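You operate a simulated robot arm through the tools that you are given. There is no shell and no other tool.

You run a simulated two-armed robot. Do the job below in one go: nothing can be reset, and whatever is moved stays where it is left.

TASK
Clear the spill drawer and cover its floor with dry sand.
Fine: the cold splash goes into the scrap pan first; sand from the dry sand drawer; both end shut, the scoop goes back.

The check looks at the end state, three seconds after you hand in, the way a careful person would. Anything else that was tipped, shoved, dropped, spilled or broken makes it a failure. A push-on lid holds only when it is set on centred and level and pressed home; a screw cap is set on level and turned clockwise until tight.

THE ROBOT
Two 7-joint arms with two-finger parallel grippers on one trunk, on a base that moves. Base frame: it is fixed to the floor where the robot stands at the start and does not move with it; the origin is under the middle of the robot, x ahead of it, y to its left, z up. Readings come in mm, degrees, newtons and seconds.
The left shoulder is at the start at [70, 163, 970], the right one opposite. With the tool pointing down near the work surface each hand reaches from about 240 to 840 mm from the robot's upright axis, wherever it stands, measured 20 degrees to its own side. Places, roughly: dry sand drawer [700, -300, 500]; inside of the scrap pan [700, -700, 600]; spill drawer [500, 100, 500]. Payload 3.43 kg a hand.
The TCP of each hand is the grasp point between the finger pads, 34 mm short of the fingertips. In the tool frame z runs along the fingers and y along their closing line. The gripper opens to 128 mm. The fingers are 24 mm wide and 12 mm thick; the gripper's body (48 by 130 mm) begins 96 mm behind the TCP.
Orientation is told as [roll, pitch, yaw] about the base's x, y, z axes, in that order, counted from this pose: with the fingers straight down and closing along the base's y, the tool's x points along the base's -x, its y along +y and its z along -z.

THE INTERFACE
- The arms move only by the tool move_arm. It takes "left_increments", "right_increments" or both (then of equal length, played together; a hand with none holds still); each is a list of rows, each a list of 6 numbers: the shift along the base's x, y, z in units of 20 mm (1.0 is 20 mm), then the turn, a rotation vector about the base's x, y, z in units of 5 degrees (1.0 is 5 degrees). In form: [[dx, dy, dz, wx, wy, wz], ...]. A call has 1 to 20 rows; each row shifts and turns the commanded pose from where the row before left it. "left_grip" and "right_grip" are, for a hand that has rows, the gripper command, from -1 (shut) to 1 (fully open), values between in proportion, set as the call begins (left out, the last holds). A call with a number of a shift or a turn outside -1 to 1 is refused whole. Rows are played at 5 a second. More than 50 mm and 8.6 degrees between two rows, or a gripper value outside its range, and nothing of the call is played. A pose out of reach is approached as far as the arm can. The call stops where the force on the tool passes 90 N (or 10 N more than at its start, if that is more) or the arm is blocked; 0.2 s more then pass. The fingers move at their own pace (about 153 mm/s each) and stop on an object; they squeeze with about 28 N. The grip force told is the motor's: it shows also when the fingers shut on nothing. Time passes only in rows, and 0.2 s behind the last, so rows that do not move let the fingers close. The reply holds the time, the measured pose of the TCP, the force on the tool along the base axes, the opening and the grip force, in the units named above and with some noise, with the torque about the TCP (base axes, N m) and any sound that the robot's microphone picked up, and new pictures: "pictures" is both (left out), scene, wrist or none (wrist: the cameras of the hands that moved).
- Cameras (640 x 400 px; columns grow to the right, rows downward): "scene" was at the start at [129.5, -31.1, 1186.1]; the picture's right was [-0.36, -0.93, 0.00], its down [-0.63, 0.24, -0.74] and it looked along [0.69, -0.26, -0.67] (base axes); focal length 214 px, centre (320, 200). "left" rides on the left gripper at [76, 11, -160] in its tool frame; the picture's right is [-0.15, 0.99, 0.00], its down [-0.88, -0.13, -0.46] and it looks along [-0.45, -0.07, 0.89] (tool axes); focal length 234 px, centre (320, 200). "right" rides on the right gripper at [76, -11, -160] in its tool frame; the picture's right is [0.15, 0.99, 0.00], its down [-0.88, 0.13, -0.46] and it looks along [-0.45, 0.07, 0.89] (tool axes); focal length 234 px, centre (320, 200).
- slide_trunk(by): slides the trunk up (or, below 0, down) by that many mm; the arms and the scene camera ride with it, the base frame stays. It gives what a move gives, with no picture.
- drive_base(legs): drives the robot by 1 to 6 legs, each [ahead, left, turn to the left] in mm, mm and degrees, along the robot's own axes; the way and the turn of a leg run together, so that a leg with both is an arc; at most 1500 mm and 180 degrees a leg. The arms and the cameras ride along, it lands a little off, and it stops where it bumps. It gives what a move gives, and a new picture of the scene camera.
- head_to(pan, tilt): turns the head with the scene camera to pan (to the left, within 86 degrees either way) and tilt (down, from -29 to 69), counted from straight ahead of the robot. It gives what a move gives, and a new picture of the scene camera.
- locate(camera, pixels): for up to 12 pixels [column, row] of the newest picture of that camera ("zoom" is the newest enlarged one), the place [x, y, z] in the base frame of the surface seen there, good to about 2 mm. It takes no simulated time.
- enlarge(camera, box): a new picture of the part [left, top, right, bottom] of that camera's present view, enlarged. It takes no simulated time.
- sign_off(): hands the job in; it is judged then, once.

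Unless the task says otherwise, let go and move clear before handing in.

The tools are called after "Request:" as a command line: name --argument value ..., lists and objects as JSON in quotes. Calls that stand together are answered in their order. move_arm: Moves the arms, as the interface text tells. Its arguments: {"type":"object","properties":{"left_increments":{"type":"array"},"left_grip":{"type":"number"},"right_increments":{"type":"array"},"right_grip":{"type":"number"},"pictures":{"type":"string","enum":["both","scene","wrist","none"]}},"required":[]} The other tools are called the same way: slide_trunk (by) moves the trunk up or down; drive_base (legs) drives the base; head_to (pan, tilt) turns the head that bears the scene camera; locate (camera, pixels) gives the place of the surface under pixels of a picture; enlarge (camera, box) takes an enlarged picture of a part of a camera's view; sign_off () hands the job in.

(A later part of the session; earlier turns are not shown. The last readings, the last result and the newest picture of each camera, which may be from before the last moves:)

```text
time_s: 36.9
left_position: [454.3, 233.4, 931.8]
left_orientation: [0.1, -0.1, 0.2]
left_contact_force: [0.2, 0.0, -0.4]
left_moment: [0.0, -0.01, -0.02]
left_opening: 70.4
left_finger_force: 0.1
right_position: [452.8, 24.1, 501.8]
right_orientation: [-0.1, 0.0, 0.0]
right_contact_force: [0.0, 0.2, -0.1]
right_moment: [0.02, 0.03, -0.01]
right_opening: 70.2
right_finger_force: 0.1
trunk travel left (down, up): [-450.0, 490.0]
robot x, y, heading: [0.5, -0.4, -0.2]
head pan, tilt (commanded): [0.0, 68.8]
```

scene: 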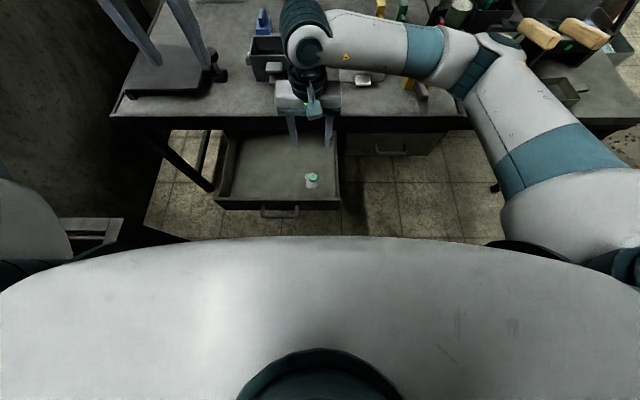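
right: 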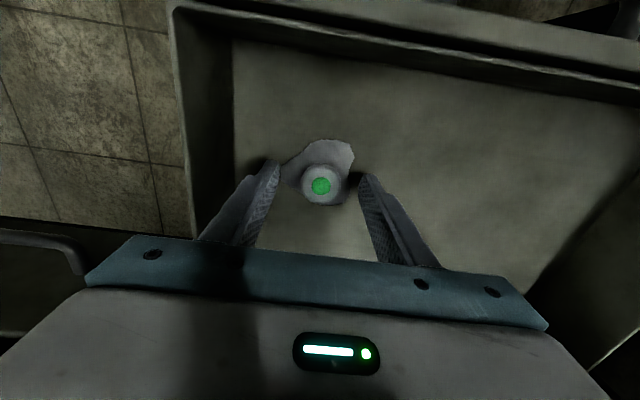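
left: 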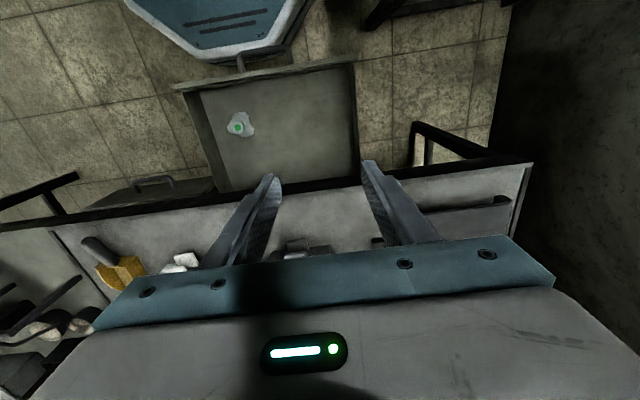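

The stud at (321,186) is centred between the right fingers. I'll close on it, then lift.

Request:
move_arm --right_increments '[[0, 0, 0, 0, 0, 0], [0, 0, 0, 0, 0, 0], [0, 0, 0, 0, 0, 0], [0, 0, 0, 0, 0, 0]]' --right_grip -1 --pictures "none"

Request:
move_arm --right_increments '[[0, 0, 0.5, 0, 0, 0], [0, 0, 0.8, 0, 0, 0], [0, 0, 1, 0, 0, 0], [0, 0, 1, 0, 0, 0], [0, 0, 1, 0, 0, 0], [0, 0, 1, 0, 0, 0], [0, 0, 1, 0, 0, 0], [0, 0, 1, 0, 0, 0], [0, 0, 1, 0, 0, 0], [0, 0, 1, 0, 0, 0], [0, 0, 1, 0, 0, 0], [0, 0, 1, 0, 0, 0], [0, 0, 1, 0, 0, 0], [0, 0, 1, 0, 0, 0], [0, 0, 1, 0, 0, 0], [0, 0, 1, 0, 0, 0], [0, 0, 1, 0, 0, 0], [0, 0, 1, 0, 0, 0], [0, 0, 1, 0, 0, 0], [0, 0, 1, 0, 0, 0]]' --pictures "wrist"

```text
time_s: 37.9
left_position: [454.7, 232.8, 930.0]
left_orientation: [-0.1, 0.0, 0.1]
left_contact_force: [-0.7, -0.8, -0.5]
left_moment: [-0.01, 0.03, 0.02]
left_opening: 70.5
left_finger_force: 0.0
right_position: [452.5, 25.2, 501.1]
right_orientation: [0.0, -0.1, 0.0]
right_contact_force: [0.8, -0.5, 0.1]
right_moment: [0.0, -0.03, -0.01]
right_opening: 31.6
right_finger_force: 28.5
trunk travel left (down, up): [-450.0, 490.0]
robot x, y, heading: [2.2, -2.0, 0.2]
head pan, tilt (commanded): [0.0, 68.8]
```

```text
time_s: 42.1
left_position: [455.1, 233.6, 931.0]
left_orientation: [0.0, -0.1, 0.0]
left_contact_force: [-0.3, 0.3, -0.2]
left_moment: [-0.02, 0.03, 0.01]
left_opening: 70.5
left_finger_force: 0.0
right_position: [454.9, 25.0, 887.9]
right_orientation: [0.1, 0.0, -0.1]
right_contact_force: [-0.1, 0.2, -0.8]
right_moment: [0.02, -0.04, 0.02]
right_opening: 31.3
right_finger_force: 28.3
trunk travel left (down, up): [-450.0, 490.0]
robot x, y, heading: [1.1, 1.7, 0.1]
head pan, tilt (commanded): [0.0, 68.8]
```

right: 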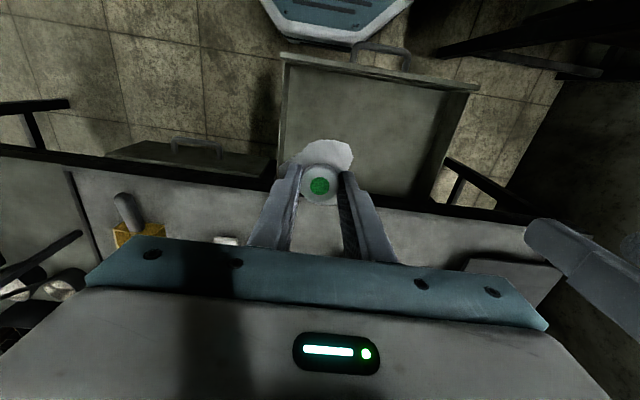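

Request:
move_arm --right_increments '[[0, -0.5, 1, 0, 0, 0], [0, -0.5, 1, 0, 0, 0], [0, -0.8, 1, 0, 0, 0], [0, -1, 1, 0, 0, 0], [0, -1, 1, 0, 0, 0], [0, -1, 0, 0, 0, 0], [0, -1, 0, 0, 0, 0], [0, -1, 0, 0, 0, 0], [0, -1, 0, 0, 0, 0], [0, -1, 0, 0, 0, 0], [0, -1, 0, 0, 0, 0], [0, -1, 0, 0, 0, 0], [0, -1, 0, 0, 0, 0], [0, -1, 0, 0, 0, 0], [0, -1, 0, 0, 0, 0]]' --pictures "none"

Request:
drive_base --legs '[[60, 0, 0], [0, -300, 0]]'

```text
time_s: 45.3
left_position: [453.9, 233.1, 930.9]
left_orientation: [-0.1, 0.1, 0.1]
left_contact_force: [-0.3, -0.5, 0.2]
left_moment: [0.0, -0.04, 0.02]
left_opening: 70.2
left_finger_force: 0.0
right_position: [453.2, -254.1, 990.0]
right_orientation: [0.0, 0.0, 0.0]
right_contact_force: [0.0, 0.2, -0.2]
right_moment: [0.04, 0.0, -0.01]
right_opening: 31.2
right_finger_force: 28.6
trunk travel left (down, up): [-450.0, 490.0]
robot x, y, heading: [-3.0, 0.1, 0.0]
head pan, tilt (commanded): [0.0, 68.8]
```

```text
time_s: 47.9
left_position: [515.7, -70.0, 930.6]
left_orientation: [0.1, 0.0, -0.1]
left_contact_force: [0.0, 0.0, -0.4]
left_moment: [0.05, 0.01, 0.01]
left_opening: 70.0
left_finger_force: 0.1
right_position: [512.6, -555.9, 989.2]
right_orientation: [0.0, 0.0, -0.1]
right_contact_force: [0.6, 0.0, -0.9]
right_moment: [0.02, 0.0, -0.01]
right_opening: 31.4
right_finger_force: 28.3
trunk travel left (down, up): [-450.0, 490.0]
robot x, y, heading: [61.6, -299.5, 0.1]
head pan, tilt (commanded): [0.0, 68.8]
```

scene: 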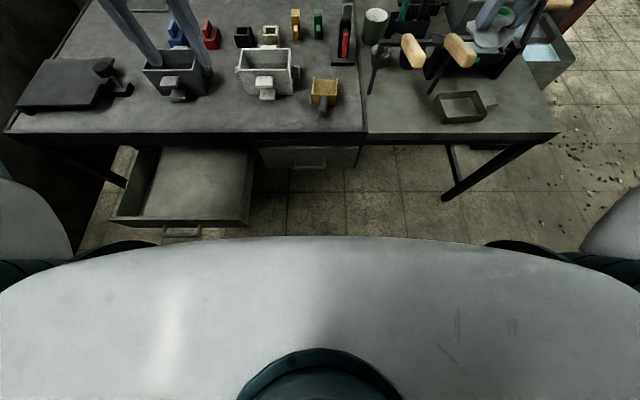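

The drive went as commanded and the drawer was not touched. I'll go another 260 mm to the right.

Request:
drive_base --legs '[[0, -260, 0]]'

Request:
head_to --pan -10 --tilt 50

```text
time_s: 49.8
left_position: [516.0, -336.2, 929.8]
left_orientation: [0.2, 0.0, -0.2]
left_contact_force: [0.0, 0.0, 0.5]
left_moment: [0.03, -0.01, -0.01]
left_opening: 70.6
left_finger_force: 0.0
right_position: [511.7, -822.7, 989.2]
right_orientation: [0.0, 0.0, -0.2]
right_contact_force: [0.0, -0.3, -1.2]
right_moment: [0.05, 0.0, 0.01]
right_opening: 31.5
right_finger_force: 28.1
trunk travel left (down, up): [-450.0, 490.0]
robot x, y, heading: [60.7, -566.0, -0.3]
head pan, tilt (commanded): [0.0, 68.8]
```

scene: 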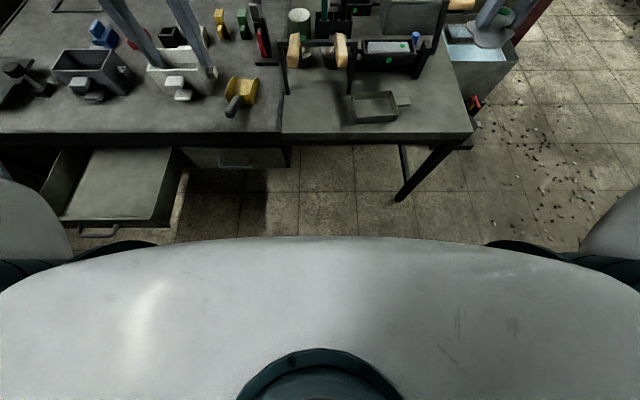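

```text
time_s: 50.6
left_position: [514.0, -336.5, 929.6]
left_orientation: [0.1, 0.0, -0.2]
left_contact_force: [-0.2, 0.6, -0.1]
left_moment: [0.01, -0.01, 0.0]
left_opening: 70.8
left_finger_force: 0.1
right_position: [510.9, -821.4, 988.6]
right_orientation: [0.0, 0.0, -0.3]
right_contact_force: [0.2, -0.5, -0.4]
right_moment: [0.0, 0.01, 0.02]
right_opening: 31.5
right_finger_force: 27.6
trunk travel left (down, up): [-450.0, 490.0]
robot x, y, heading: [56.4, -566.9, -0.4]
head pan, tilt (commanded): [-10.0, 50.0]
```

scene: 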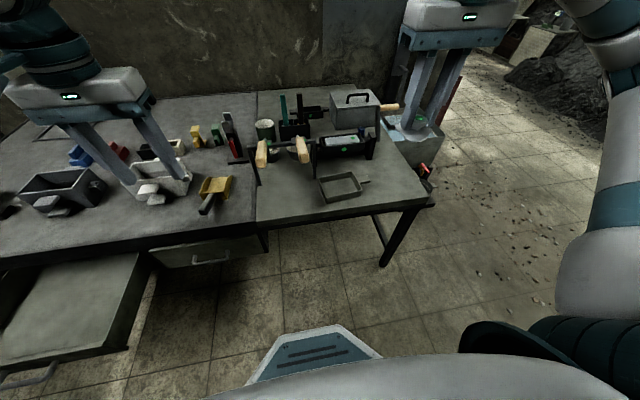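

Request:
enlarge --camera "scene" --box '[220, 80, 450, 220]'

Request:
locate --camera "scene" --pixels '[[341, 187], [319, 181], [352, 174], [363, 192], [327, 201], [367, 180], [256, 165], [264, 160], [304, 150], [260, 140], [373, 155], [312, 170]]'

```text
2.78 times, centred on (335, 150) of scene
```

zoom: 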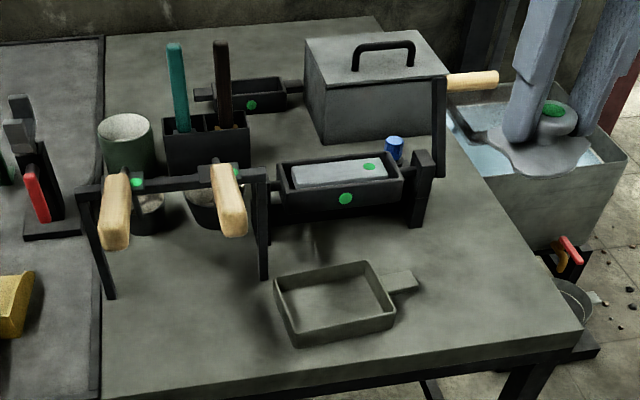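

```text
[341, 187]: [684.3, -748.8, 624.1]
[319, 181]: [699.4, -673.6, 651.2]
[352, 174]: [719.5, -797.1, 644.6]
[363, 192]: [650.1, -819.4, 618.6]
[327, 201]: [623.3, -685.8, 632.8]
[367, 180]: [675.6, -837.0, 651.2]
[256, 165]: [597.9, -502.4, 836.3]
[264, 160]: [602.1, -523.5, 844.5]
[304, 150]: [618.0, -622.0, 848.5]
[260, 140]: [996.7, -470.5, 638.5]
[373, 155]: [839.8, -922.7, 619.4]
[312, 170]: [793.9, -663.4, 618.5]
```

The pan interior is about x 632–718, y -795 to -682, with nothing in it. I'll move the right hand over its centre at height, then come down to z≈760 and check.

Request:
move_arm --right_increments '[[1, 0.5, 0, 0, 0, 0], [1, 0.5, 0, 0, 0, 0], [1, 0.5, 0, 0, 0, 0], [1, 0.5, 0, 0, 0, 0], [1, 0.5, 0, 0, 0, 0], [1, 0.5, 0, 0, 0, 0], [1, 0.5, 0, 0, 0, 0], [1, 0.5, 0, 0, 0, 0.06], [0.1, 0, -1, 0, 0, 0], [0, 0, -1, 0, 0, 0], [0, 0, -1, 0, 0, 0], [0, 0, -1, 0, 0, 0], [0, 0, -1, 0, 0, 0], [0, 0, -1, 0, 0, 0], [0, 0, -1, 0, 0, 0], [0, 0, -1, 0, 0, 0], [0, 0, -1, 0, 0, 0]]'

```text
time_s: 54.2
left_position: [515.8, -336.8, 931.7]
left_orientation: [0.1, 0.1, -0.3]
left_contact_force: [0.8, -0.4, -0.1]
left_moment: [0.02, 0.01, 0.01]
left_opening: 70.5
left_finger_force: 0.1
right_position: [672.3, -740.4, 809.7]
right_orientation: [0.0, 0.0, 0.2]
right_contact_force: [1.2, -0.5, -1.7]
right_moment: [-0.02, -0.03, 0.01]
right_opening: 31.4
right_finger_force: 27.8
trunk travel left (down, up): [-450.0, 490.0]
robot x, y, heading: [59.2, -571.4, -0.3]
head pan, tilt (commanded): [-10.0, 50.0]
```

scene: 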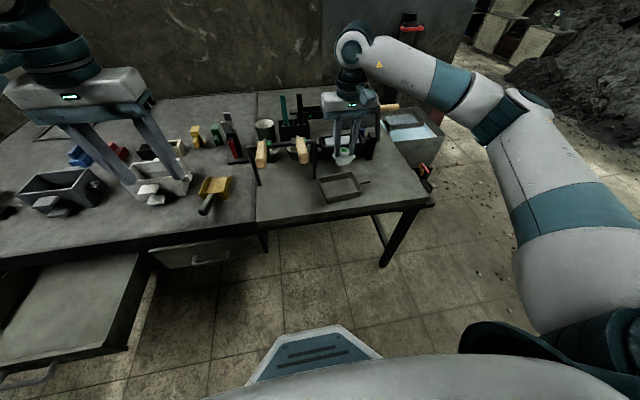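
right: 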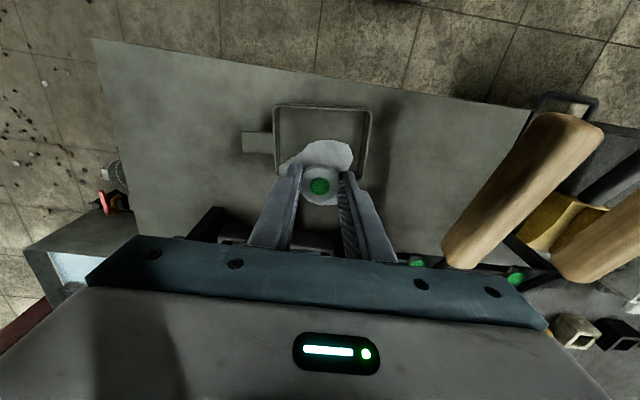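

Request:
locate --camera "right" --pixels '[[448, 240], [500, 180], [560, 125], [455, 260], [278, 110], [368, 115], [275, 165], [362, 175], [320, 120], [425, 262]]'

```text
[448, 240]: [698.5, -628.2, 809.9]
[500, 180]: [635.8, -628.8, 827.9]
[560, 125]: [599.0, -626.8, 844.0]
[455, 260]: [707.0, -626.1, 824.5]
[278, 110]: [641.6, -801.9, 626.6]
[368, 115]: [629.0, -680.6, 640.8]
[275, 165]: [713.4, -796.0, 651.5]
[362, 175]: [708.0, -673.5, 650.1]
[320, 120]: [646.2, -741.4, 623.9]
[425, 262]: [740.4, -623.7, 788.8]
```

The hand is centred over the pan and the handle (edge y≈-628) clears the gripper body. I'll lower until the splash is just above or touching the pan floor.

Request:
move_arm --right_increments '[[0.1, 0, -1, 0, 0, 0], [0, 0, -1, 0, 0, 0], [0, 0, -1, 0, 0, 0], [0, 0, -1, 0, 0, 0], [0, 0, -1, 0, 0, 0], [0, 0, -1, 0, 0, 0], [0, 0, -0.6, 0, 0, 0], [0, 0, -0.2, 0, 0, 0]]' --pictures "wrist"

```text
time_s: 56.0
left_position: [515.7, -336.4, 931.1]
left_orientation: [0.0, 0.0, -0.2]
left_contact_force: [-0.5, -0.1, -0.3]
left_moment: [0.0, 0.02, 0.03]
left_opening: 70.2
left_finger_force: 0.1
right_position: [674.3, -742.3, 672.5]
right_orientation: [0.0, 0.0, 0.1]
right_contact_force: [0.9, -0.3, -0.1]
right_moment: [0.01, 0.0, -0.01]
right_opening: 31.4
right_finger_force: 27.5
trunk travel left (down, up): [-450.0, 490.0]
robot x, y, heading: [57.3, -567.5, -0.0]
head pan, tilt (commanded): [-10.0, 50.0]
```

right: 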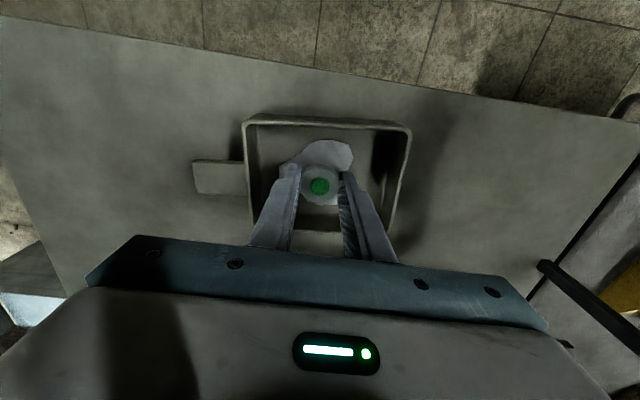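

Request:
move_arm --right_increments '[[0, 0, -0.1, 0, 0, 0], [0, 0, -0.05, 0, 0, 0]]' --pictures "none"

Request:
move_arm --right_increments '[[0, 0, 0, 0, 0, 0], [0, 0, 0, 0, 0, 0], [0, 0, 0.3, 0, 0, 0], [0, 0, 0.5, 0, 0, 0], [0, 0, 1, 0, 0, 0], [0, 0, 1, 0, 0, 0], [0, 0, 1, 0, 0, 0], [0, 0, 1, 0, 0, 0]]' --right_grip -0.2 --pictures "wrist"

```text
time_s: 56.6
left_position: [513.6, -335.8, 931.4]
left_orientation: [0.1, 0.0, -0.1]
left_contact_force: [0.2, 0.2, 0.3]
left_moment: [0.02, -0.03, 0.0]
left_opening: 70.5
left_finger_force: 0.2
right_position: [675.9, -741.9, 670.9]
right_orientation: [0.0, -0.1, 0.0]
right_contact_force: [0.2, -1.1, 9.1]
right_moment: [-0.12, 0.14, 0.02]
right_opening: 31.5
right_finger_force: 28.4
trunk travel left (down, up): [-450.0, 490.0]
robot x, y, heading: [59.5, -566.5, -0.7]
head pan, tilt (commanded): [-10.0, 50.0]
```

```text
time_s: 58.4
left_position: [515.5, -336.3, 931.7]
left_orientation: [0.0, 0.0, -0.2]
left_contact_force: [0.2, -0.1, -0.4]
left_moment: [0.02, 0.02, 0.0]
left_opening: 70.6
left_finger_force: 0.0
right_position: [673.8, -740.8, 766.7]
right_orientation: [0.0, 0.0, 0.1]
right_contact_force: [-0.9, -0.3, -0.1]
right_moment: [0.0, -0.03, 0.01]
right_opening: 51.1
right_finger_force: 0.1
trunk travel left (down, up): [-450.0, 490.0]
robot x, y, heading: [59.8, -568.3, -0.3]
head pan, tilt (commanded): [-10.0, 50.0]
```

right: 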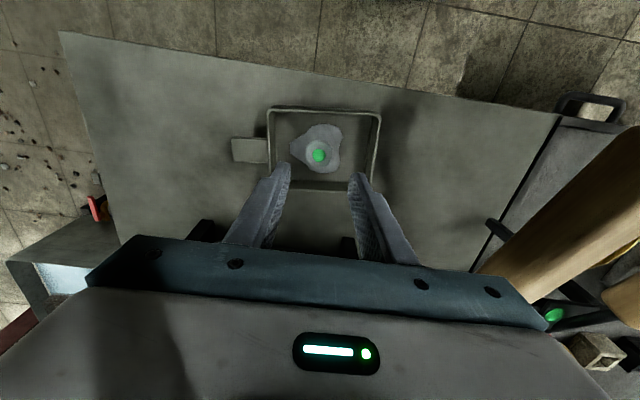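

The splash lies flat inside the pan. I'll raise the right hand straight up and back, then drive back to the drawers.

Request:
move_arm --right_increments '[[0, 0, 1, 0, 0, 0], [0, 0, 1, 0, 0, 0], [0, 0, 1, 0, 0, 0], [0, 0, 1, 0, 0, 0], [0, 0, 1, 0, 0, 0], [0, 0, 1, 0, 0, 0], [0, 0, 1, 0, 0, 0], [0, 0, 1, 0, 0, 0], [0, 0, 1, 0, 0, 0], [0, 0, 1, 0, 0, 0], [0, 0, 1, 0, 0, 0], [-1, -0.3, 0, 0, 0, 0], [-1, -0.3, 0, 0, 0, 0], [-1, -0.3, 0, 0, 0, 0], [-1, -0.3, 0, 0, 0, 0], [-1, -0.3, 0, 0, 0, 0], [-1, -0.3, 0, 0, 0, 0], [-1, -0.3, 0, 0, 0, 0], [-1, -0.3, 0, 0, 0, 0]]' --pictures "scene"

```text
time_s: 62.4
left_position: [515.9, -335.9, 931.3]
left_orientation: [0.0, -0.1, -0.1]
left_contact_force: [0.2, 1.3, 0.6]
left_moment: [0.01, -0.02, -0.03]
left_opening: 70.3
left_finger_force: 0.1
right_position: [513.3, -789.5, 986.8]
right_orientation: [0.0, 0.0, 0.0]
right_contact_force: [0.3, -0.3, -0.5]
right_moment: [0.01, 0.03, 0.01]
right_opening: 51.4
right_finger_force: 0.1
trunk travel left (down, up): [-450.0, 490.0]
robot x, y, heading: [60.5, -567.1, -0.0]
head pan, tilt (commanded): [-10.0, 50.0]
```

scene: 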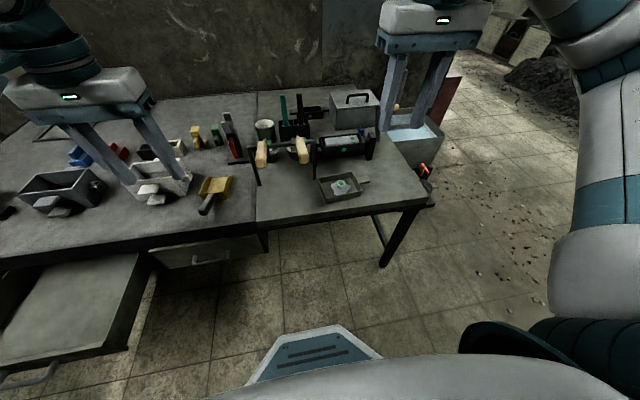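

The splash is visible in the pan at (341,185). Now I'll drive back left to where I started, in front of the drawers.

Request:
drive_base --legs '[[0, 540, 0], [-60, 0, 0]]'

Request:
head_to --pan -15 --tilt 55

```text
time_s: 66.1
left_position: [462.8, 184.6, 931.0]
left_orientation: [0.0, -0.1, -1.1]
left_contact_force: [-0.2, -0.1, 1.0]
left_moment: [-0.01, -0.07, 0.01]
left_opening: 70.3
left_finger_force: 0.0
right_position: [455.7, -267.7, 986.8]
right_orientation: [-0.1, -0.1, -0.8]
right_contact_force: [-0.9, 0.4, -0.2]
right_moment: [-0.01, -0.08, 0.01]
right_opening: 51.4
right_finger_force: 0.0
trunk travel left (down, up): [-450.0, 490.0]
robot x, y, heading: [4.8, -41.5, -0.9]
head pan, tilt (commanded): [-10.0, 50.0]
```

scene: 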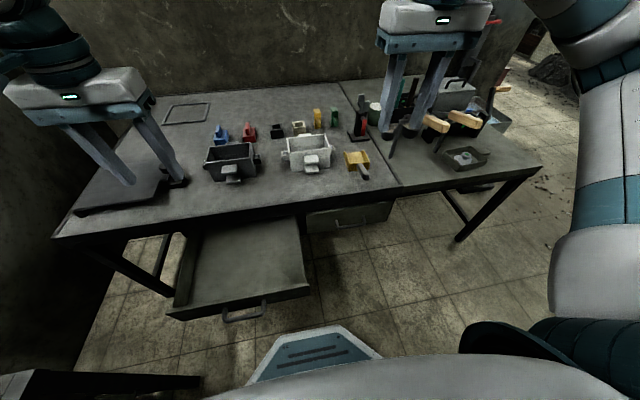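

```text
time_s: 66.7
left_position: [463.8, 184.7, 930.7]
left_orientation: [0.1, 0.1, -1.0]
left_contact_force: [0.8, 0.6, -1.0]
left_moment: [0.03, 0.01, 0.0]
left_opening: 70.4
left_finger_force: 0.0
right_position: [456.6, -268.4, 987.5]
right_orientation: [0.0, 0.1, -0.7]
right_contact_force: [0.4, 0.3, -0.8]
right_moment: [0.02, -0.02, 0.02]
right_opening: 51.1
right_finger_force: 0.0
trunk travel left (down, up): [-450.0, 490.0]
robot x, y, heading: [6.9, -38.8, -1.3]
head pan, tilt (commanded): [-15.0, 55.0]
```

scene: 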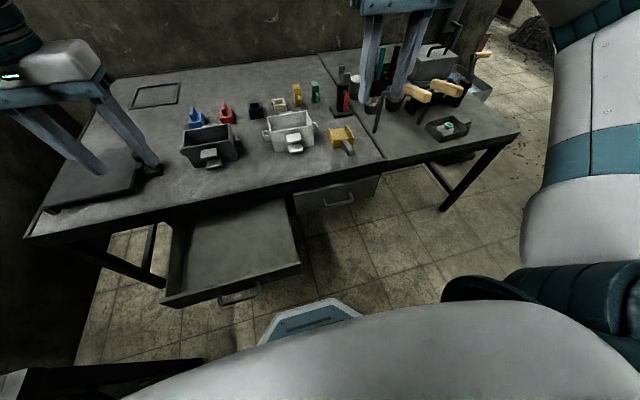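

Request:
enlarge --camera "scene" --box '[150, 160, 400, 310]'

Request:
locate --camera "zoom" --pixels '[[445, 118], [520, 105], [450, 98], [510, 90], [480, 113], [375, 75], [590, 50], [180, 345], [280, 325], [220, 345], [190, 370], [380, 275]]'

```text
2.56 times, centred on (275, 235) of scene
```

zoom: 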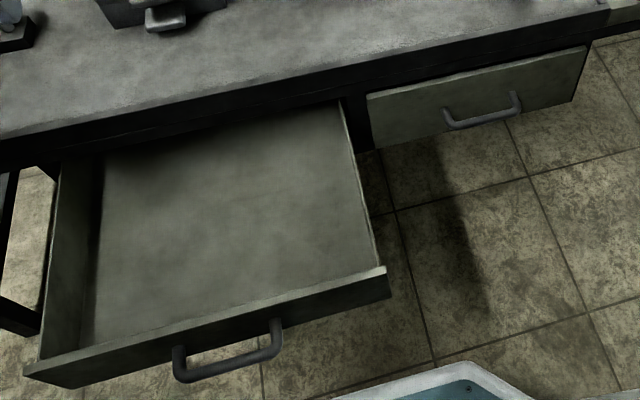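

```text
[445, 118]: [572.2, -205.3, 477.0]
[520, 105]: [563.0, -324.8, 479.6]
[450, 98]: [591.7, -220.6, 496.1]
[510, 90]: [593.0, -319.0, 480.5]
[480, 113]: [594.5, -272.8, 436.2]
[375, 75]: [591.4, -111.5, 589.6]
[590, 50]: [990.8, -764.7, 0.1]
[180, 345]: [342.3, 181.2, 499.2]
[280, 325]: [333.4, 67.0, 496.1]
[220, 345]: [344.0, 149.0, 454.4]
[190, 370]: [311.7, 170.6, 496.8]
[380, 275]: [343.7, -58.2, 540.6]
```

The spill drawer floor is bare now. Before opening the sand drawer I want close views of its handle and of the scoop, so I'll bring the right hand lower above them.

Request:
move_arm --right_increments '[[0.3, 0, -1, 0, 0, 0.15], [0.3, 0, -1, 0, 0, 0], [0.3, 0, -1, 0, 0, 0], [0.3, 0, -1, 0, 0, 0], [0.3, 0, -1, 0, 0, 0], [0.3, 0, -1, 0, 0, 0], [0.3, 0, -1, 0, 0, 0], [0.3, 0, -1, 0, 0, 0], [0.3, 0, -1, 0, 0, 0]]' --right_grip 1

```text
time_s: 68.7
left_position: [464.6, 185.0, 931.1]
left_orientation: [0.0, 0.2, -1.0]
left_contact_force: [0.4, -0.4, 0.3]
left_moment: [-0.01, -0.04, 0.0]
left_opening: 70.4
left_finger_force: 0.0
right_position: [511.4, -268.3, 805.8]
right_orientation: [0.0, -0.1, -0.2]
right_contact_force: [0.4, 0.9, -0.1]
right_moment: [0.02, 0.02, 0.02]
right_opening: 128.1
right_finger_force: 0.2
trunk travel left (down, up): [-450.0, 490.0]
robot x, y, heading: [5.4, -35.6, -1.1]
head pan, tilt (commanded): [-15.0, 55.0]
```

scene: 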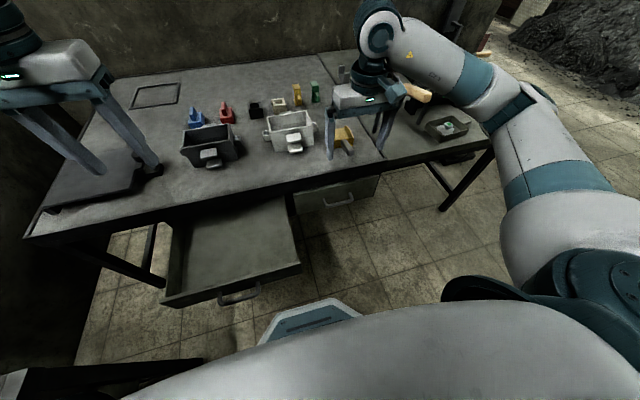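
right: 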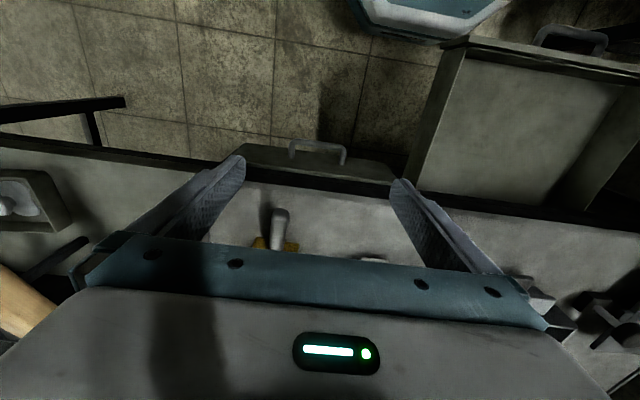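

Request:
enlarge --camera "right" --box '[200, 110, 440, 260]'

Request:
locate --camera "right" --pixels '[[290, 150], [318, 143], [345, 152], [318, 147], [318, 155], [290, 143], [346, 145], [240, 147], [395, 180], [280, 212], [278, 235]]'

Request:
enlarge --camera "scene" --box '[290, 110, 400, 220]'

```text
2.67 times, centred on (320, 185) of right
```

zoom: 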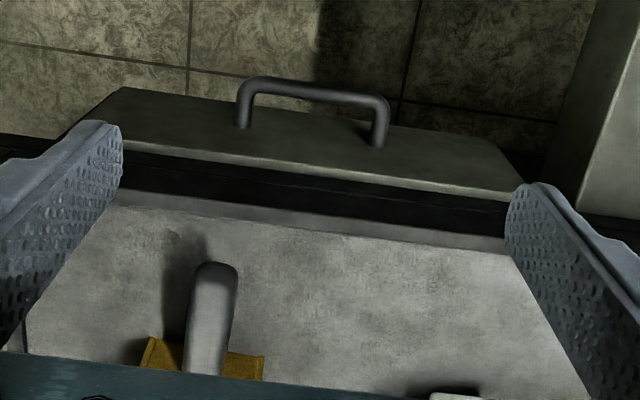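

```text
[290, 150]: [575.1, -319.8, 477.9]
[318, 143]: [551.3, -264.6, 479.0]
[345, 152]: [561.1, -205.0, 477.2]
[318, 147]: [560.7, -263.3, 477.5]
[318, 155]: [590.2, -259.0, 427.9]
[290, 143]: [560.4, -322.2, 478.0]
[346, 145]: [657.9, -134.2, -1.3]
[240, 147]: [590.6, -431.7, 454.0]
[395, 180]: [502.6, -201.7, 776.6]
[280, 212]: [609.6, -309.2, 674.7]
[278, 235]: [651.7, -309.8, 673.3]
```

```text
3.64 times, centred on (345, 165) of scene
```

zoom: 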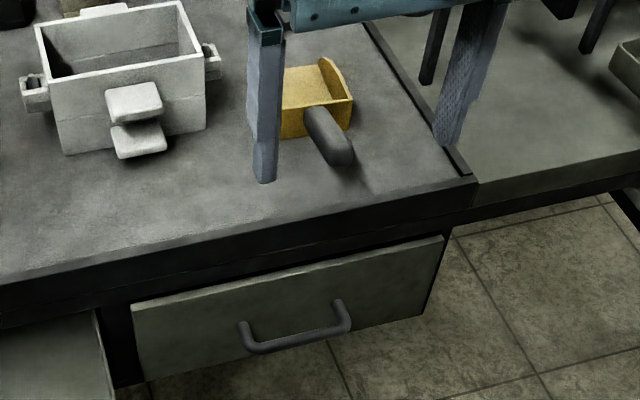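

The sand drawer's bar runs at y -325 to -203, x≈551–563, z≈478, with a ~27 mm gap to the front panel at x 590. I'll turn the right hand -90° in yaw up here so its forward finger can hook behind the bar.

Request:
move_arm --right_increments '[[0, 0, 0, 0, 0, -1], [0, 0, 0, 0, 0, -1], [0, 0, 0, 0, 0, -1], [0, 0, 0, 0, 0, -1], [0, 0, 0, 0, 0, -1], [0, 0, 0, 0, 0, -1], [0, 0, 0, 0, 0, -1], [0, 0, 0, 0, 0, -1], [0, 0, 0, 0, 0, -1], [0, 0, 0, 0, 0, -1], [0, 0, 0, 0, 0, -1], [0, 0, 0, 0, 0, -1], [0, 0, 0, 0, 0, -1], [0, 0, 0, 0, 0, -1], [0, 0, 0, 0, 0, -1], [0, 0, 0, 0, 0, -1], [0, 0, 0, 0, 0, -1], [0, 0, 0, 0, 0, -0.95]]'

```text
time_s: 72.5
left_position: [464.9, 185.2, 930.4]
left_orientation: [0.0, 0.0, -1.0]
left_contact_force: [-0.4, 0.0, 0.5]
left_moment: [-0.03, -0.02, -0.03]
left_opening: 70.4
left_finger_force: 0.1
right_position: [511.6, -268.6, 807.2]
right_orientation: [0.0, 0.0, -89.9]
right_contact_force: [-0.2, 0.8, -0.5]
right_moment: [-0.03, -0.01, 0.01]
right_opening: 127.8
right_finger_force: 0.0
trunk travel left (down, up): [-450.0, 490.0]
robot x, y, heading: [2.9, -38.5, -1.3]
head pan, tilt (commanded): [-15.0, 55.0]
```

scene: 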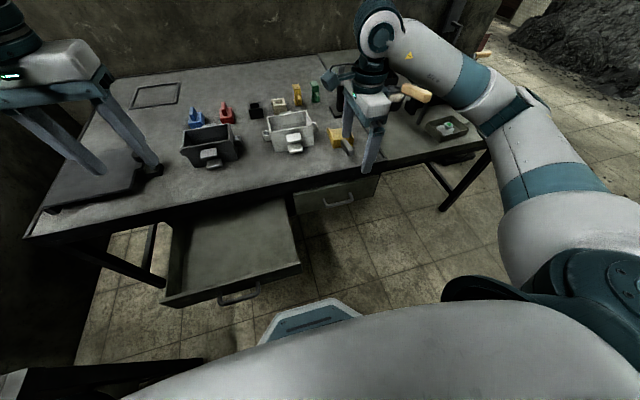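
right: 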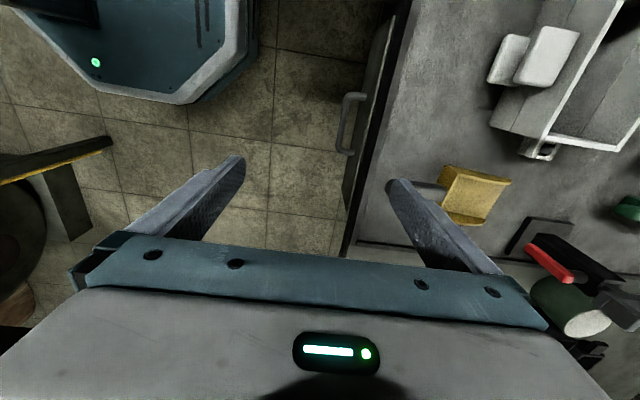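

Request:
enlarge --camera "right" --box '[310, 40, 530, 240]'

Request:
locate --camera "right" --pixels '[[345, 120], [341, 125], [349, 100], [352, 95], [347, 152], [372, 120], [395, 80], [404, 40], [380, 150], [352, 235], [348, 125], [362, 122]]'

```text
2.00 times, centred on (420, 140) of right
```

zoom: 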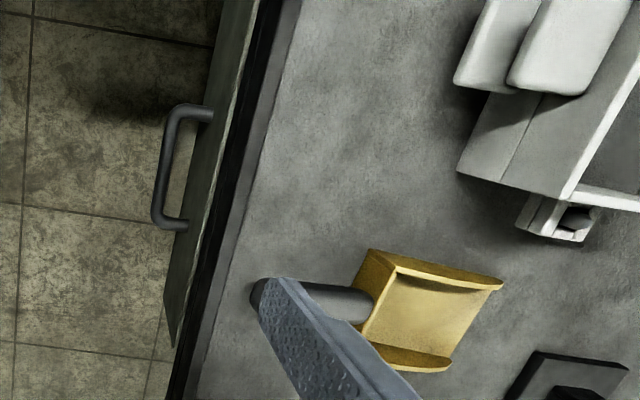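

```text
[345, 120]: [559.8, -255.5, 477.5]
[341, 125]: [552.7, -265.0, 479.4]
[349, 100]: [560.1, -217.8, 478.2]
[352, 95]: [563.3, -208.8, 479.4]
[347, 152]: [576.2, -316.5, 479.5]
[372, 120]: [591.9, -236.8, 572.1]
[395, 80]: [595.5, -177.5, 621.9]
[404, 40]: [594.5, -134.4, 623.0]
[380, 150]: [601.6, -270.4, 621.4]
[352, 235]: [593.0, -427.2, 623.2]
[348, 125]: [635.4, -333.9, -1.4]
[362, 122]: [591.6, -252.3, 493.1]
```

The bar's top is at z 479, x 552–563, and the panel is at x 592. I'll tilt the hand 10° so its body leans away from the table edge, and come down to z≈560 first.

Request:
move_arm --right_increments '[[-0.25, 0.14, -0.5, 0, -1, 0], [-0.28, 0.14, -0.5, 0, -1, 0], [0, 0, -1, 0, 0, 0], [0, 0, -1, 0, 0, 0], [0, 0, -1, 0, 0, 0], [0, 0, -1, 0, 0, 0], [0, 0, -1, 0, 0, 0], [0, 0, -1, 0, 0, 0], [0, 0, -1, 0, 0, 0], [0, 0, -1, 0, 0, 0], [0, 0, -1, 0, 0, 0], [0, 0, -1, 0, 0, 0], [0, 0, -1, 0, 0, 0]]'

```text
time_s: 75.3
left_position: [465.3, 185.9, 930.8]
left_orientation: [-0.1, 0.0, -1.0]
left_contact_force: [0.6, -0.7, -0.6]
left_moment: [0.02, 0.05, 0.0]
left_opening: 70.4
left_finger_force: 0.0
right_position: [499.0, -264.3, 565.8]
right_orientation: [10.1, -0.1, -89.9]
right_contact_force: [0.6, 0.1, 0.2]
right_moment: [-0.02, 0.0, 0.0]
right_opening: 128.0
right_finger_force: 0.0
trunk travel left (down, up): [-450.0, 490.0]
robot x, y, heading: [6.5, -38.2, -1.0]
head pan, tilt (commanded): [-15.0, 55.0]
```

scene: 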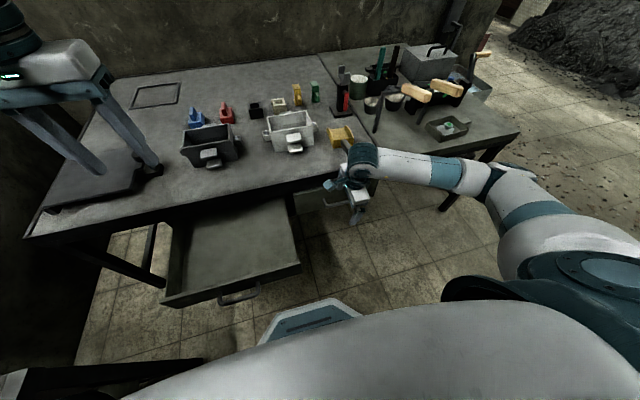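
right: 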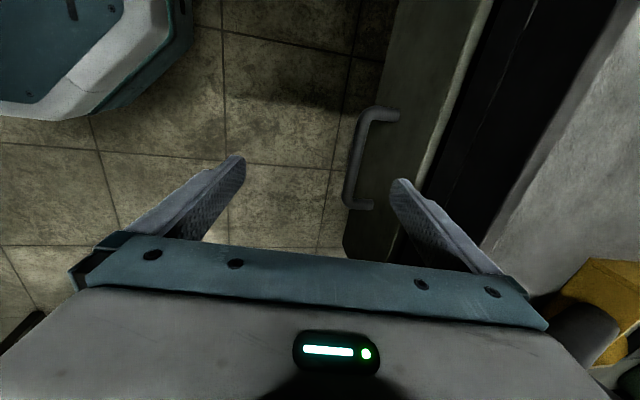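

Request:
locate --camera "scene" --pixels '[[430, 170], [480, 172], [500, 180], [375, 160], [430, 152], [355, 215], [350, 170]]'

Request:
enlarge --camera "right" --box '[320, 60, 480, 280]'

Request:
locate --camera "right" --pixels '[[350, 180], [356, 180], [365, 110], [395, 115], [362, 206], [400, 190], [410, 130], [372, 160]]'

```text
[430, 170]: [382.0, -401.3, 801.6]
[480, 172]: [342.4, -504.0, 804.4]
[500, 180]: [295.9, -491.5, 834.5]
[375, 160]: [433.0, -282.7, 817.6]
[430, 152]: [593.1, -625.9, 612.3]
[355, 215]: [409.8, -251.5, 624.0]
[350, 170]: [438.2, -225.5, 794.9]
```

```text
1.82 times, centred on (400, 170) of right
```

zoom: 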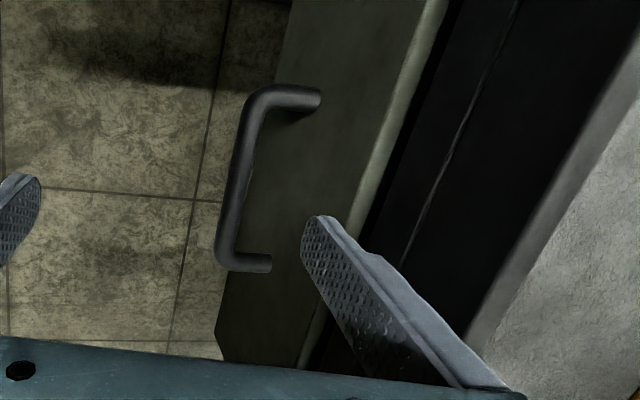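

```text
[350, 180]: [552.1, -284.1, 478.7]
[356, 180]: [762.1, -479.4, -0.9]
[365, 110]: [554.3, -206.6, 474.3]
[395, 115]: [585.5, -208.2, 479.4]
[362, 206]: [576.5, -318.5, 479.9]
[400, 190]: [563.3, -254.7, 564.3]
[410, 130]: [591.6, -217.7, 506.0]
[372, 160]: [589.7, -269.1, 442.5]
```

The forward finger will pass between the bar (inner face ≈563) and the panel (592). I'll shift 3 mm forward and go down 88 mm.

Request:
move_arm --right_increments '[[0.15, 0.05, -1, 0, 0, 0], [0, 0, -1, 0, 0, 0], [0, 0, -1, 0, 0, 0], [0, 0, -1, 0, 0, 0], [0, 0, -0.4, 0, 0, 0]]' --pictures "wrist"

```text
time_s: 76.5
left_position: [464.4, 185.8, 931.5]
left_orientation: [0.0, 0.0, -1.0]
left_contact_force: [0.6, 1.0, 0.2]
left_moment: [-0.01, 0.04, 0.01]
left_opening: 70.3
left_finger_force: 0.1
right_position: [503.0, -261.7, 477.6]
right_orientation: [10.1, -0.1, -89.7]
right_contact_force: [0.4, -0.2, 0.0]
right_moment: [-0.02, -0.01, 0.01]
right_opening: 128.1
right_finger_force: 0.1
trunk travel left (down, up): [-450.0, 490.0]
robot x, y, heading: [7.3, -39.5, -1.2]
head pan, tilt (commanded): [-15.0, 55.0]
```

right: 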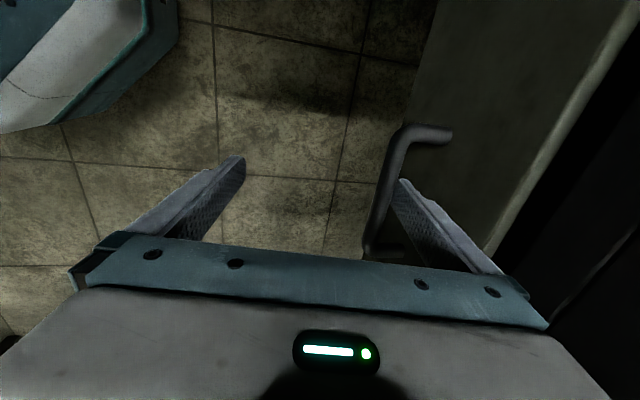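

The finger is hooked behind the bar. I'll pull the drawer open gently along -x and watch the force.

Request:
move_arm --right_increments '[[-0.3, 0, 0, 0, 0, 0], [-0.4, 0, 0, 0, 0, 0], [-0.5, 0, 0, 0, 0, 0], [-0.5, 0, 0, 0, 0, 0], [-0.5, 0, 0, 0, 0, 0], [-0.5, 0, 0, 0, 0, 0], [-0.5, 0, 0, 0, 0, 0], [-0.5, 0, 0, 0, 0, 0], [-0.5, 0, 0, 0, 0, 0], [-0.5, 0, 0, 0, 0, 0]]'

```text
time_s: 78.7
left_position: [464.7, 185.1, 929.9]
left_orientation: [0.0, 0.0, -0.9]
left_contact_force: [0.3, 0.0, 0.3]
left_moment: [-0.02, -0.05, 0.01]
left_opening: 70.5
left_finger_force: 0.1
right_position: [408.6, -262.2, 477.8]
right_orientation: [9.9, 0.0, -89.8]
right_contact_force: [0.2, 0.8, 0.2]
right_moment: [0.0, -0.01, -0.02]
right_opening: 128.0
right_finger_force: 0.1
trunk travel left (down, up): [-450.0, 490.0]
robot x, y, heading: [4.5, -40.7, -1.2]
head pan, tilt (commanded): [-15.0, 55.0]
```

scene: 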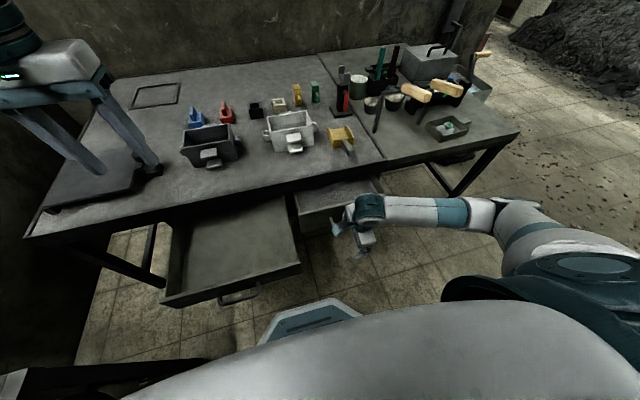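
right: 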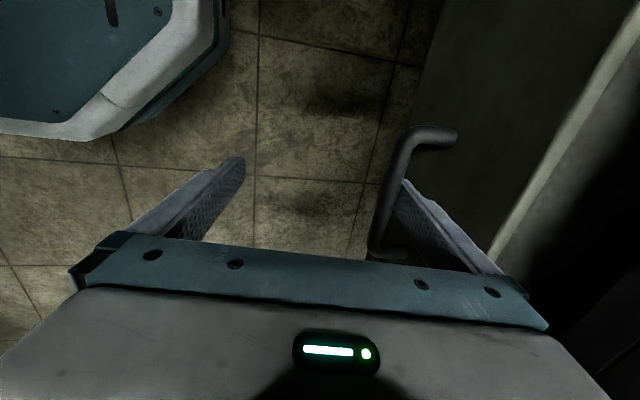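

It slides easily and is about 90 mm open. I'll continue another ~145 mm, slowing at the end.

Request:
move_arm --right_increments '[[-0.5, 0, 0, 0, 0, 0], [-0.5, 0, 0, 0, 0, 0], [-0.5, 0, 0, 0, 0, 0], [-0.5, 0, 0, 0, 0, 0], [-0.5, 0, 0, 0, 0, 0], [-0.5, 0, 0, 0, 0, 0], [-0.5, 0, 0, 0, 0, 0], [-0.5, 0, 0, 0, 0, 0], [-0.5, 0, 0, 0, 0, 0], [-0.5, 0, 0, 0, 0, 0], [-0.5, 0, 0, 0, 0, 0], [-0.5, 0, 0, 0, 0, 0], [-0.5, 0, 0, 0, 0, 0], [-0.4, 0, 0, 0, 0, 0], [-0.2, 0, 0, 0, 0, 0], [-0.1, 0, 0, 0, 0, 0], [0, 0, 0, 0, 0, 0]]'

```text
time_s: 82.3
left_position: [463.5, 184.8, 930.5]
left_orientation: [-0.1, 0.1, -1.0]
left_contact_force: [-0.4, 0.4, 0.2]
left_moment: [-0.02, -0.01, -0.05]
left_opening: 70.3
left_finger_force: 0.0
right_position: [270.7, -261.1, 469.2]
right_orientation: [10.0, -0.1, -89.8]
right_contact_force: [0.0, 0.3, 0.0]
right_moment: [0.02, 0.01, 0.01]
right_opening: 128.0
right_finger_force: 0.0
right hand out of reach, approached as far as the arm can: row 14, 16
trunk travel left (down, up): [-450.0, 490.0]
robot x, y, heading: [4.7, -36.6, -1.1]
head pan, tilt (commanded): [-15.0, 55.0]
```

scene: 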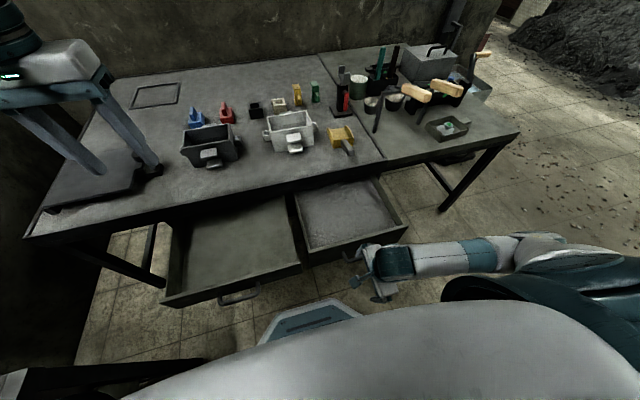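
right: 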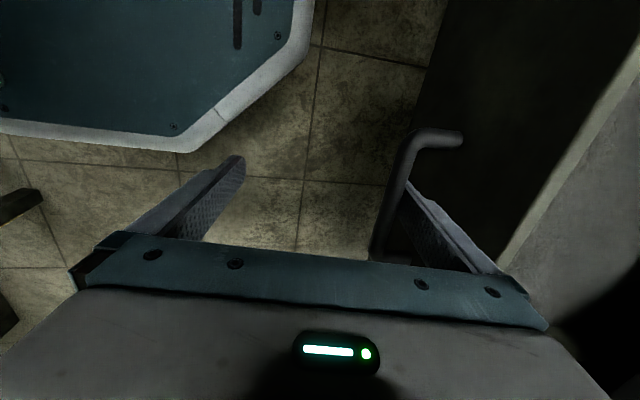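

The sand drawer is open about 230 mm and shows grey sand inside. I'll ease the finger forward off the bar and lift straight out.

Request:
move_arm --right_increments '[[0.15, 0, 0.2, 0, 0, 0], [0.05, 0, 0.6, 0, 0, 0], [0, 0, 1, 0, 0, 0], [0, 0, 1, 0, 0, 0], [0, 0, 1, 0, 0, 0], [0, 0, 1, 0, 0, 0], [0, 0, 1, 0, 0, 0], [0, 0, 1, 0, 0, 0], [0, 0, 1, 0, 0, 0], [0, 0, 1, 0, 0, 0], [0, 0, 1, 0, 0, 0]]'

```text
time_s: 84.7
left_position: [463.7, 185.3, 930.0]
left_orientation: [-0.1, 0.0, -1.0]
left_contact_force: [-0.1, -0.6, -0.4]
left_moment: [0.02, -0.01, 0.02]
left_opening: 70.4
left_finger_force: 0.0
right_position: [372.7, -247.5, 569.5]
right_orientation: [9.9, 0.0, -89.8]
right_contact_force: [-0.3, 0.1, 0.5]
right_moment: [-0.01, -0.01, 0.03]
right_opening: 128.2
right_finger_force: 0.1
right hand out of reach, approached as far as the arm can: row 2, 3, 4, 5, 6, 7, 8, 9, 10, 11
trunk travel left (down, up): [-450.0, 490.0]
robot x, y, heading: [5.2, -39.4, -1.0]
head pan, tilt (commanded): [-15.0, 55.0]
```

scene: 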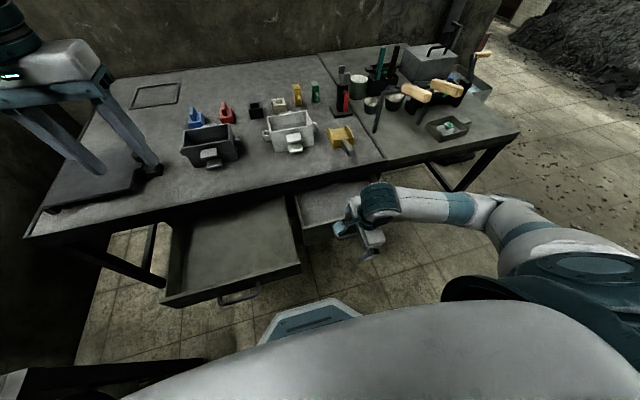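
right: 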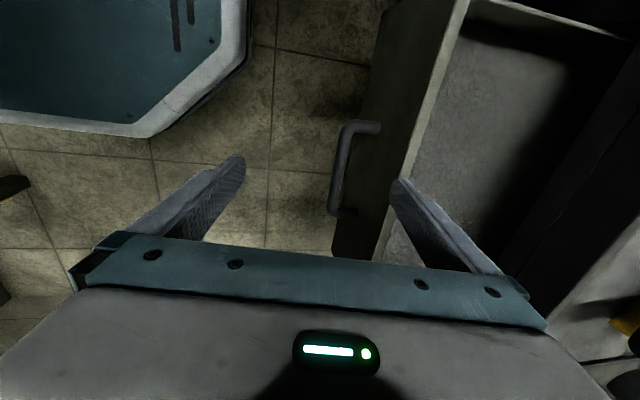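

The raised pose close to the body was out of reach, so the hand slid forward and pushed the drawer partly back in. The finger is now above the rim; I'll bring the hand forward and up to a reachable pose, then re-check the drawer.

Request:
move_arm --right_increments '[[0.5, 0, 1, 0, 0, 0], [0.7, 0, 1, 0, 0, 0], [1, 0, 1, 0, 0, 0], [1, 0, 1, 0, 0, 0], [1, 0, 0.5, 0, 0, 0], [1, 0, 0, 0, 0, 0], [1, 0, 0, 0, 0, 0], [0.5, 0, 0, 0, 0, 0]]'

```text
time_s: 86.5
left_position: [464.3, 185.5, 930.6]
left_orientation: [0.1, 0.0, -1.0]
left_contact_force: [-0.6, 0.2, -0.2]
left_moment: [0.05, 0.01, 0.02]
left_opening: 70.3
left_finger_force: 0.0
right_position: [505.6, -249.1, 658.6]
right_orientation: [10.0, -0.1, -89.8]
right_contact_force: [-0.5, -0.4, -0.4]
right_moment: [0.02, -0.01, -0.01]
right_opening: 128.1
right_finger_force: 0.0
trunk travel left (down, up): [-450.0, 490.0]
robot x, y, heading: [8.2, -37.7, -0.9]
head pan, tilt (commanded): [-15.0, 55.0]
```

scene: 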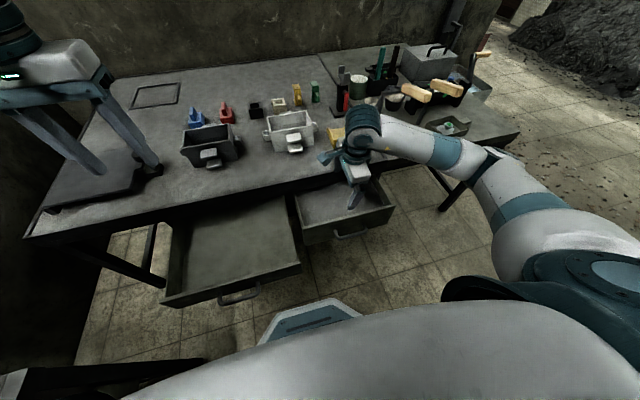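
right: 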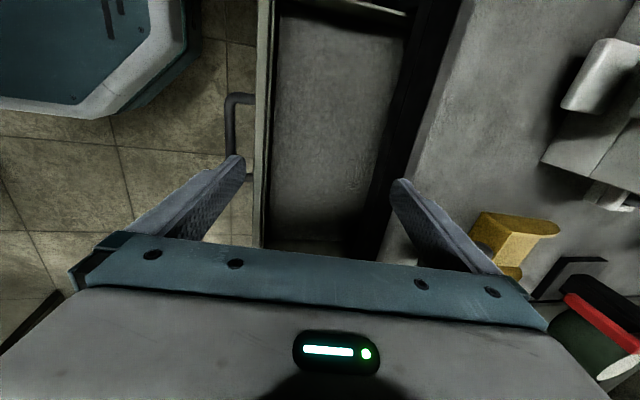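

Request:
locate --camera "right" --pixels '[[230, 120], [262, 120], [270, 60], [275, 150], [340, 100], [300, 60], [390, 150], [340, 200], [290, 230], [400, 60], [330, 20], [320, 245]]'

Request:
enlarge --camera "right" --box '[210, 0, 450, 260]'

Request:
enlarge --camera "scene" --box '[270, 150, 420, 260]'

```text
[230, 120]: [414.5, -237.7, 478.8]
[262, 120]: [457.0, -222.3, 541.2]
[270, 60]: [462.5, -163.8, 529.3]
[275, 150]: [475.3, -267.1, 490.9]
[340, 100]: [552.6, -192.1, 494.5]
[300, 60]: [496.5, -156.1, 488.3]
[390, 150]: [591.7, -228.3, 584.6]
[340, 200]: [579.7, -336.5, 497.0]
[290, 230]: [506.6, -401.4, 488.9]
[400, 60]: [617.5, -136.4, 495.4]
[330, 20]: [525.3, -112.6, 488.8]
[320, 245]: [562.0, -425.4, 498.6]
```

```text
1.54 times, centred on (330, 130) of right
```

zoom: 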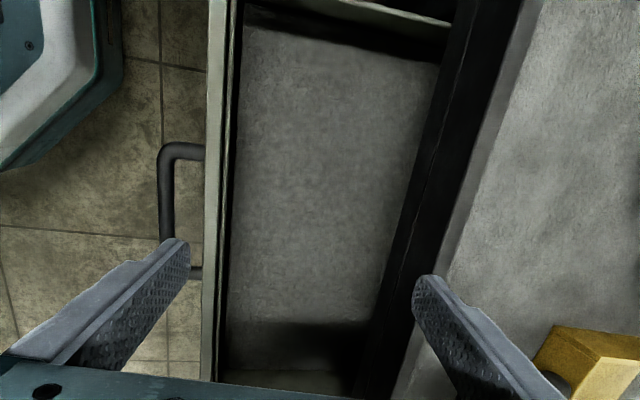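

```text
3.64 times, centred on (345, 205) of scene
```

zoom: 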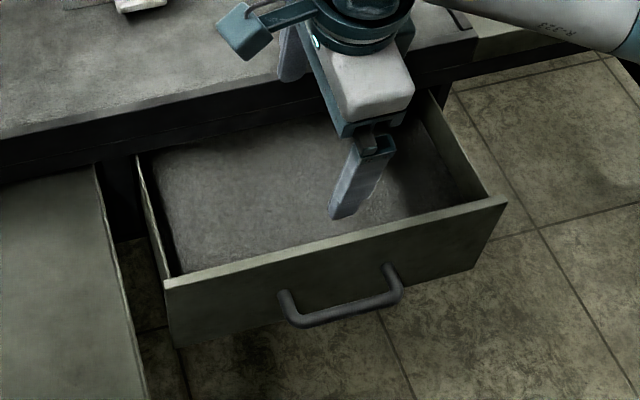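

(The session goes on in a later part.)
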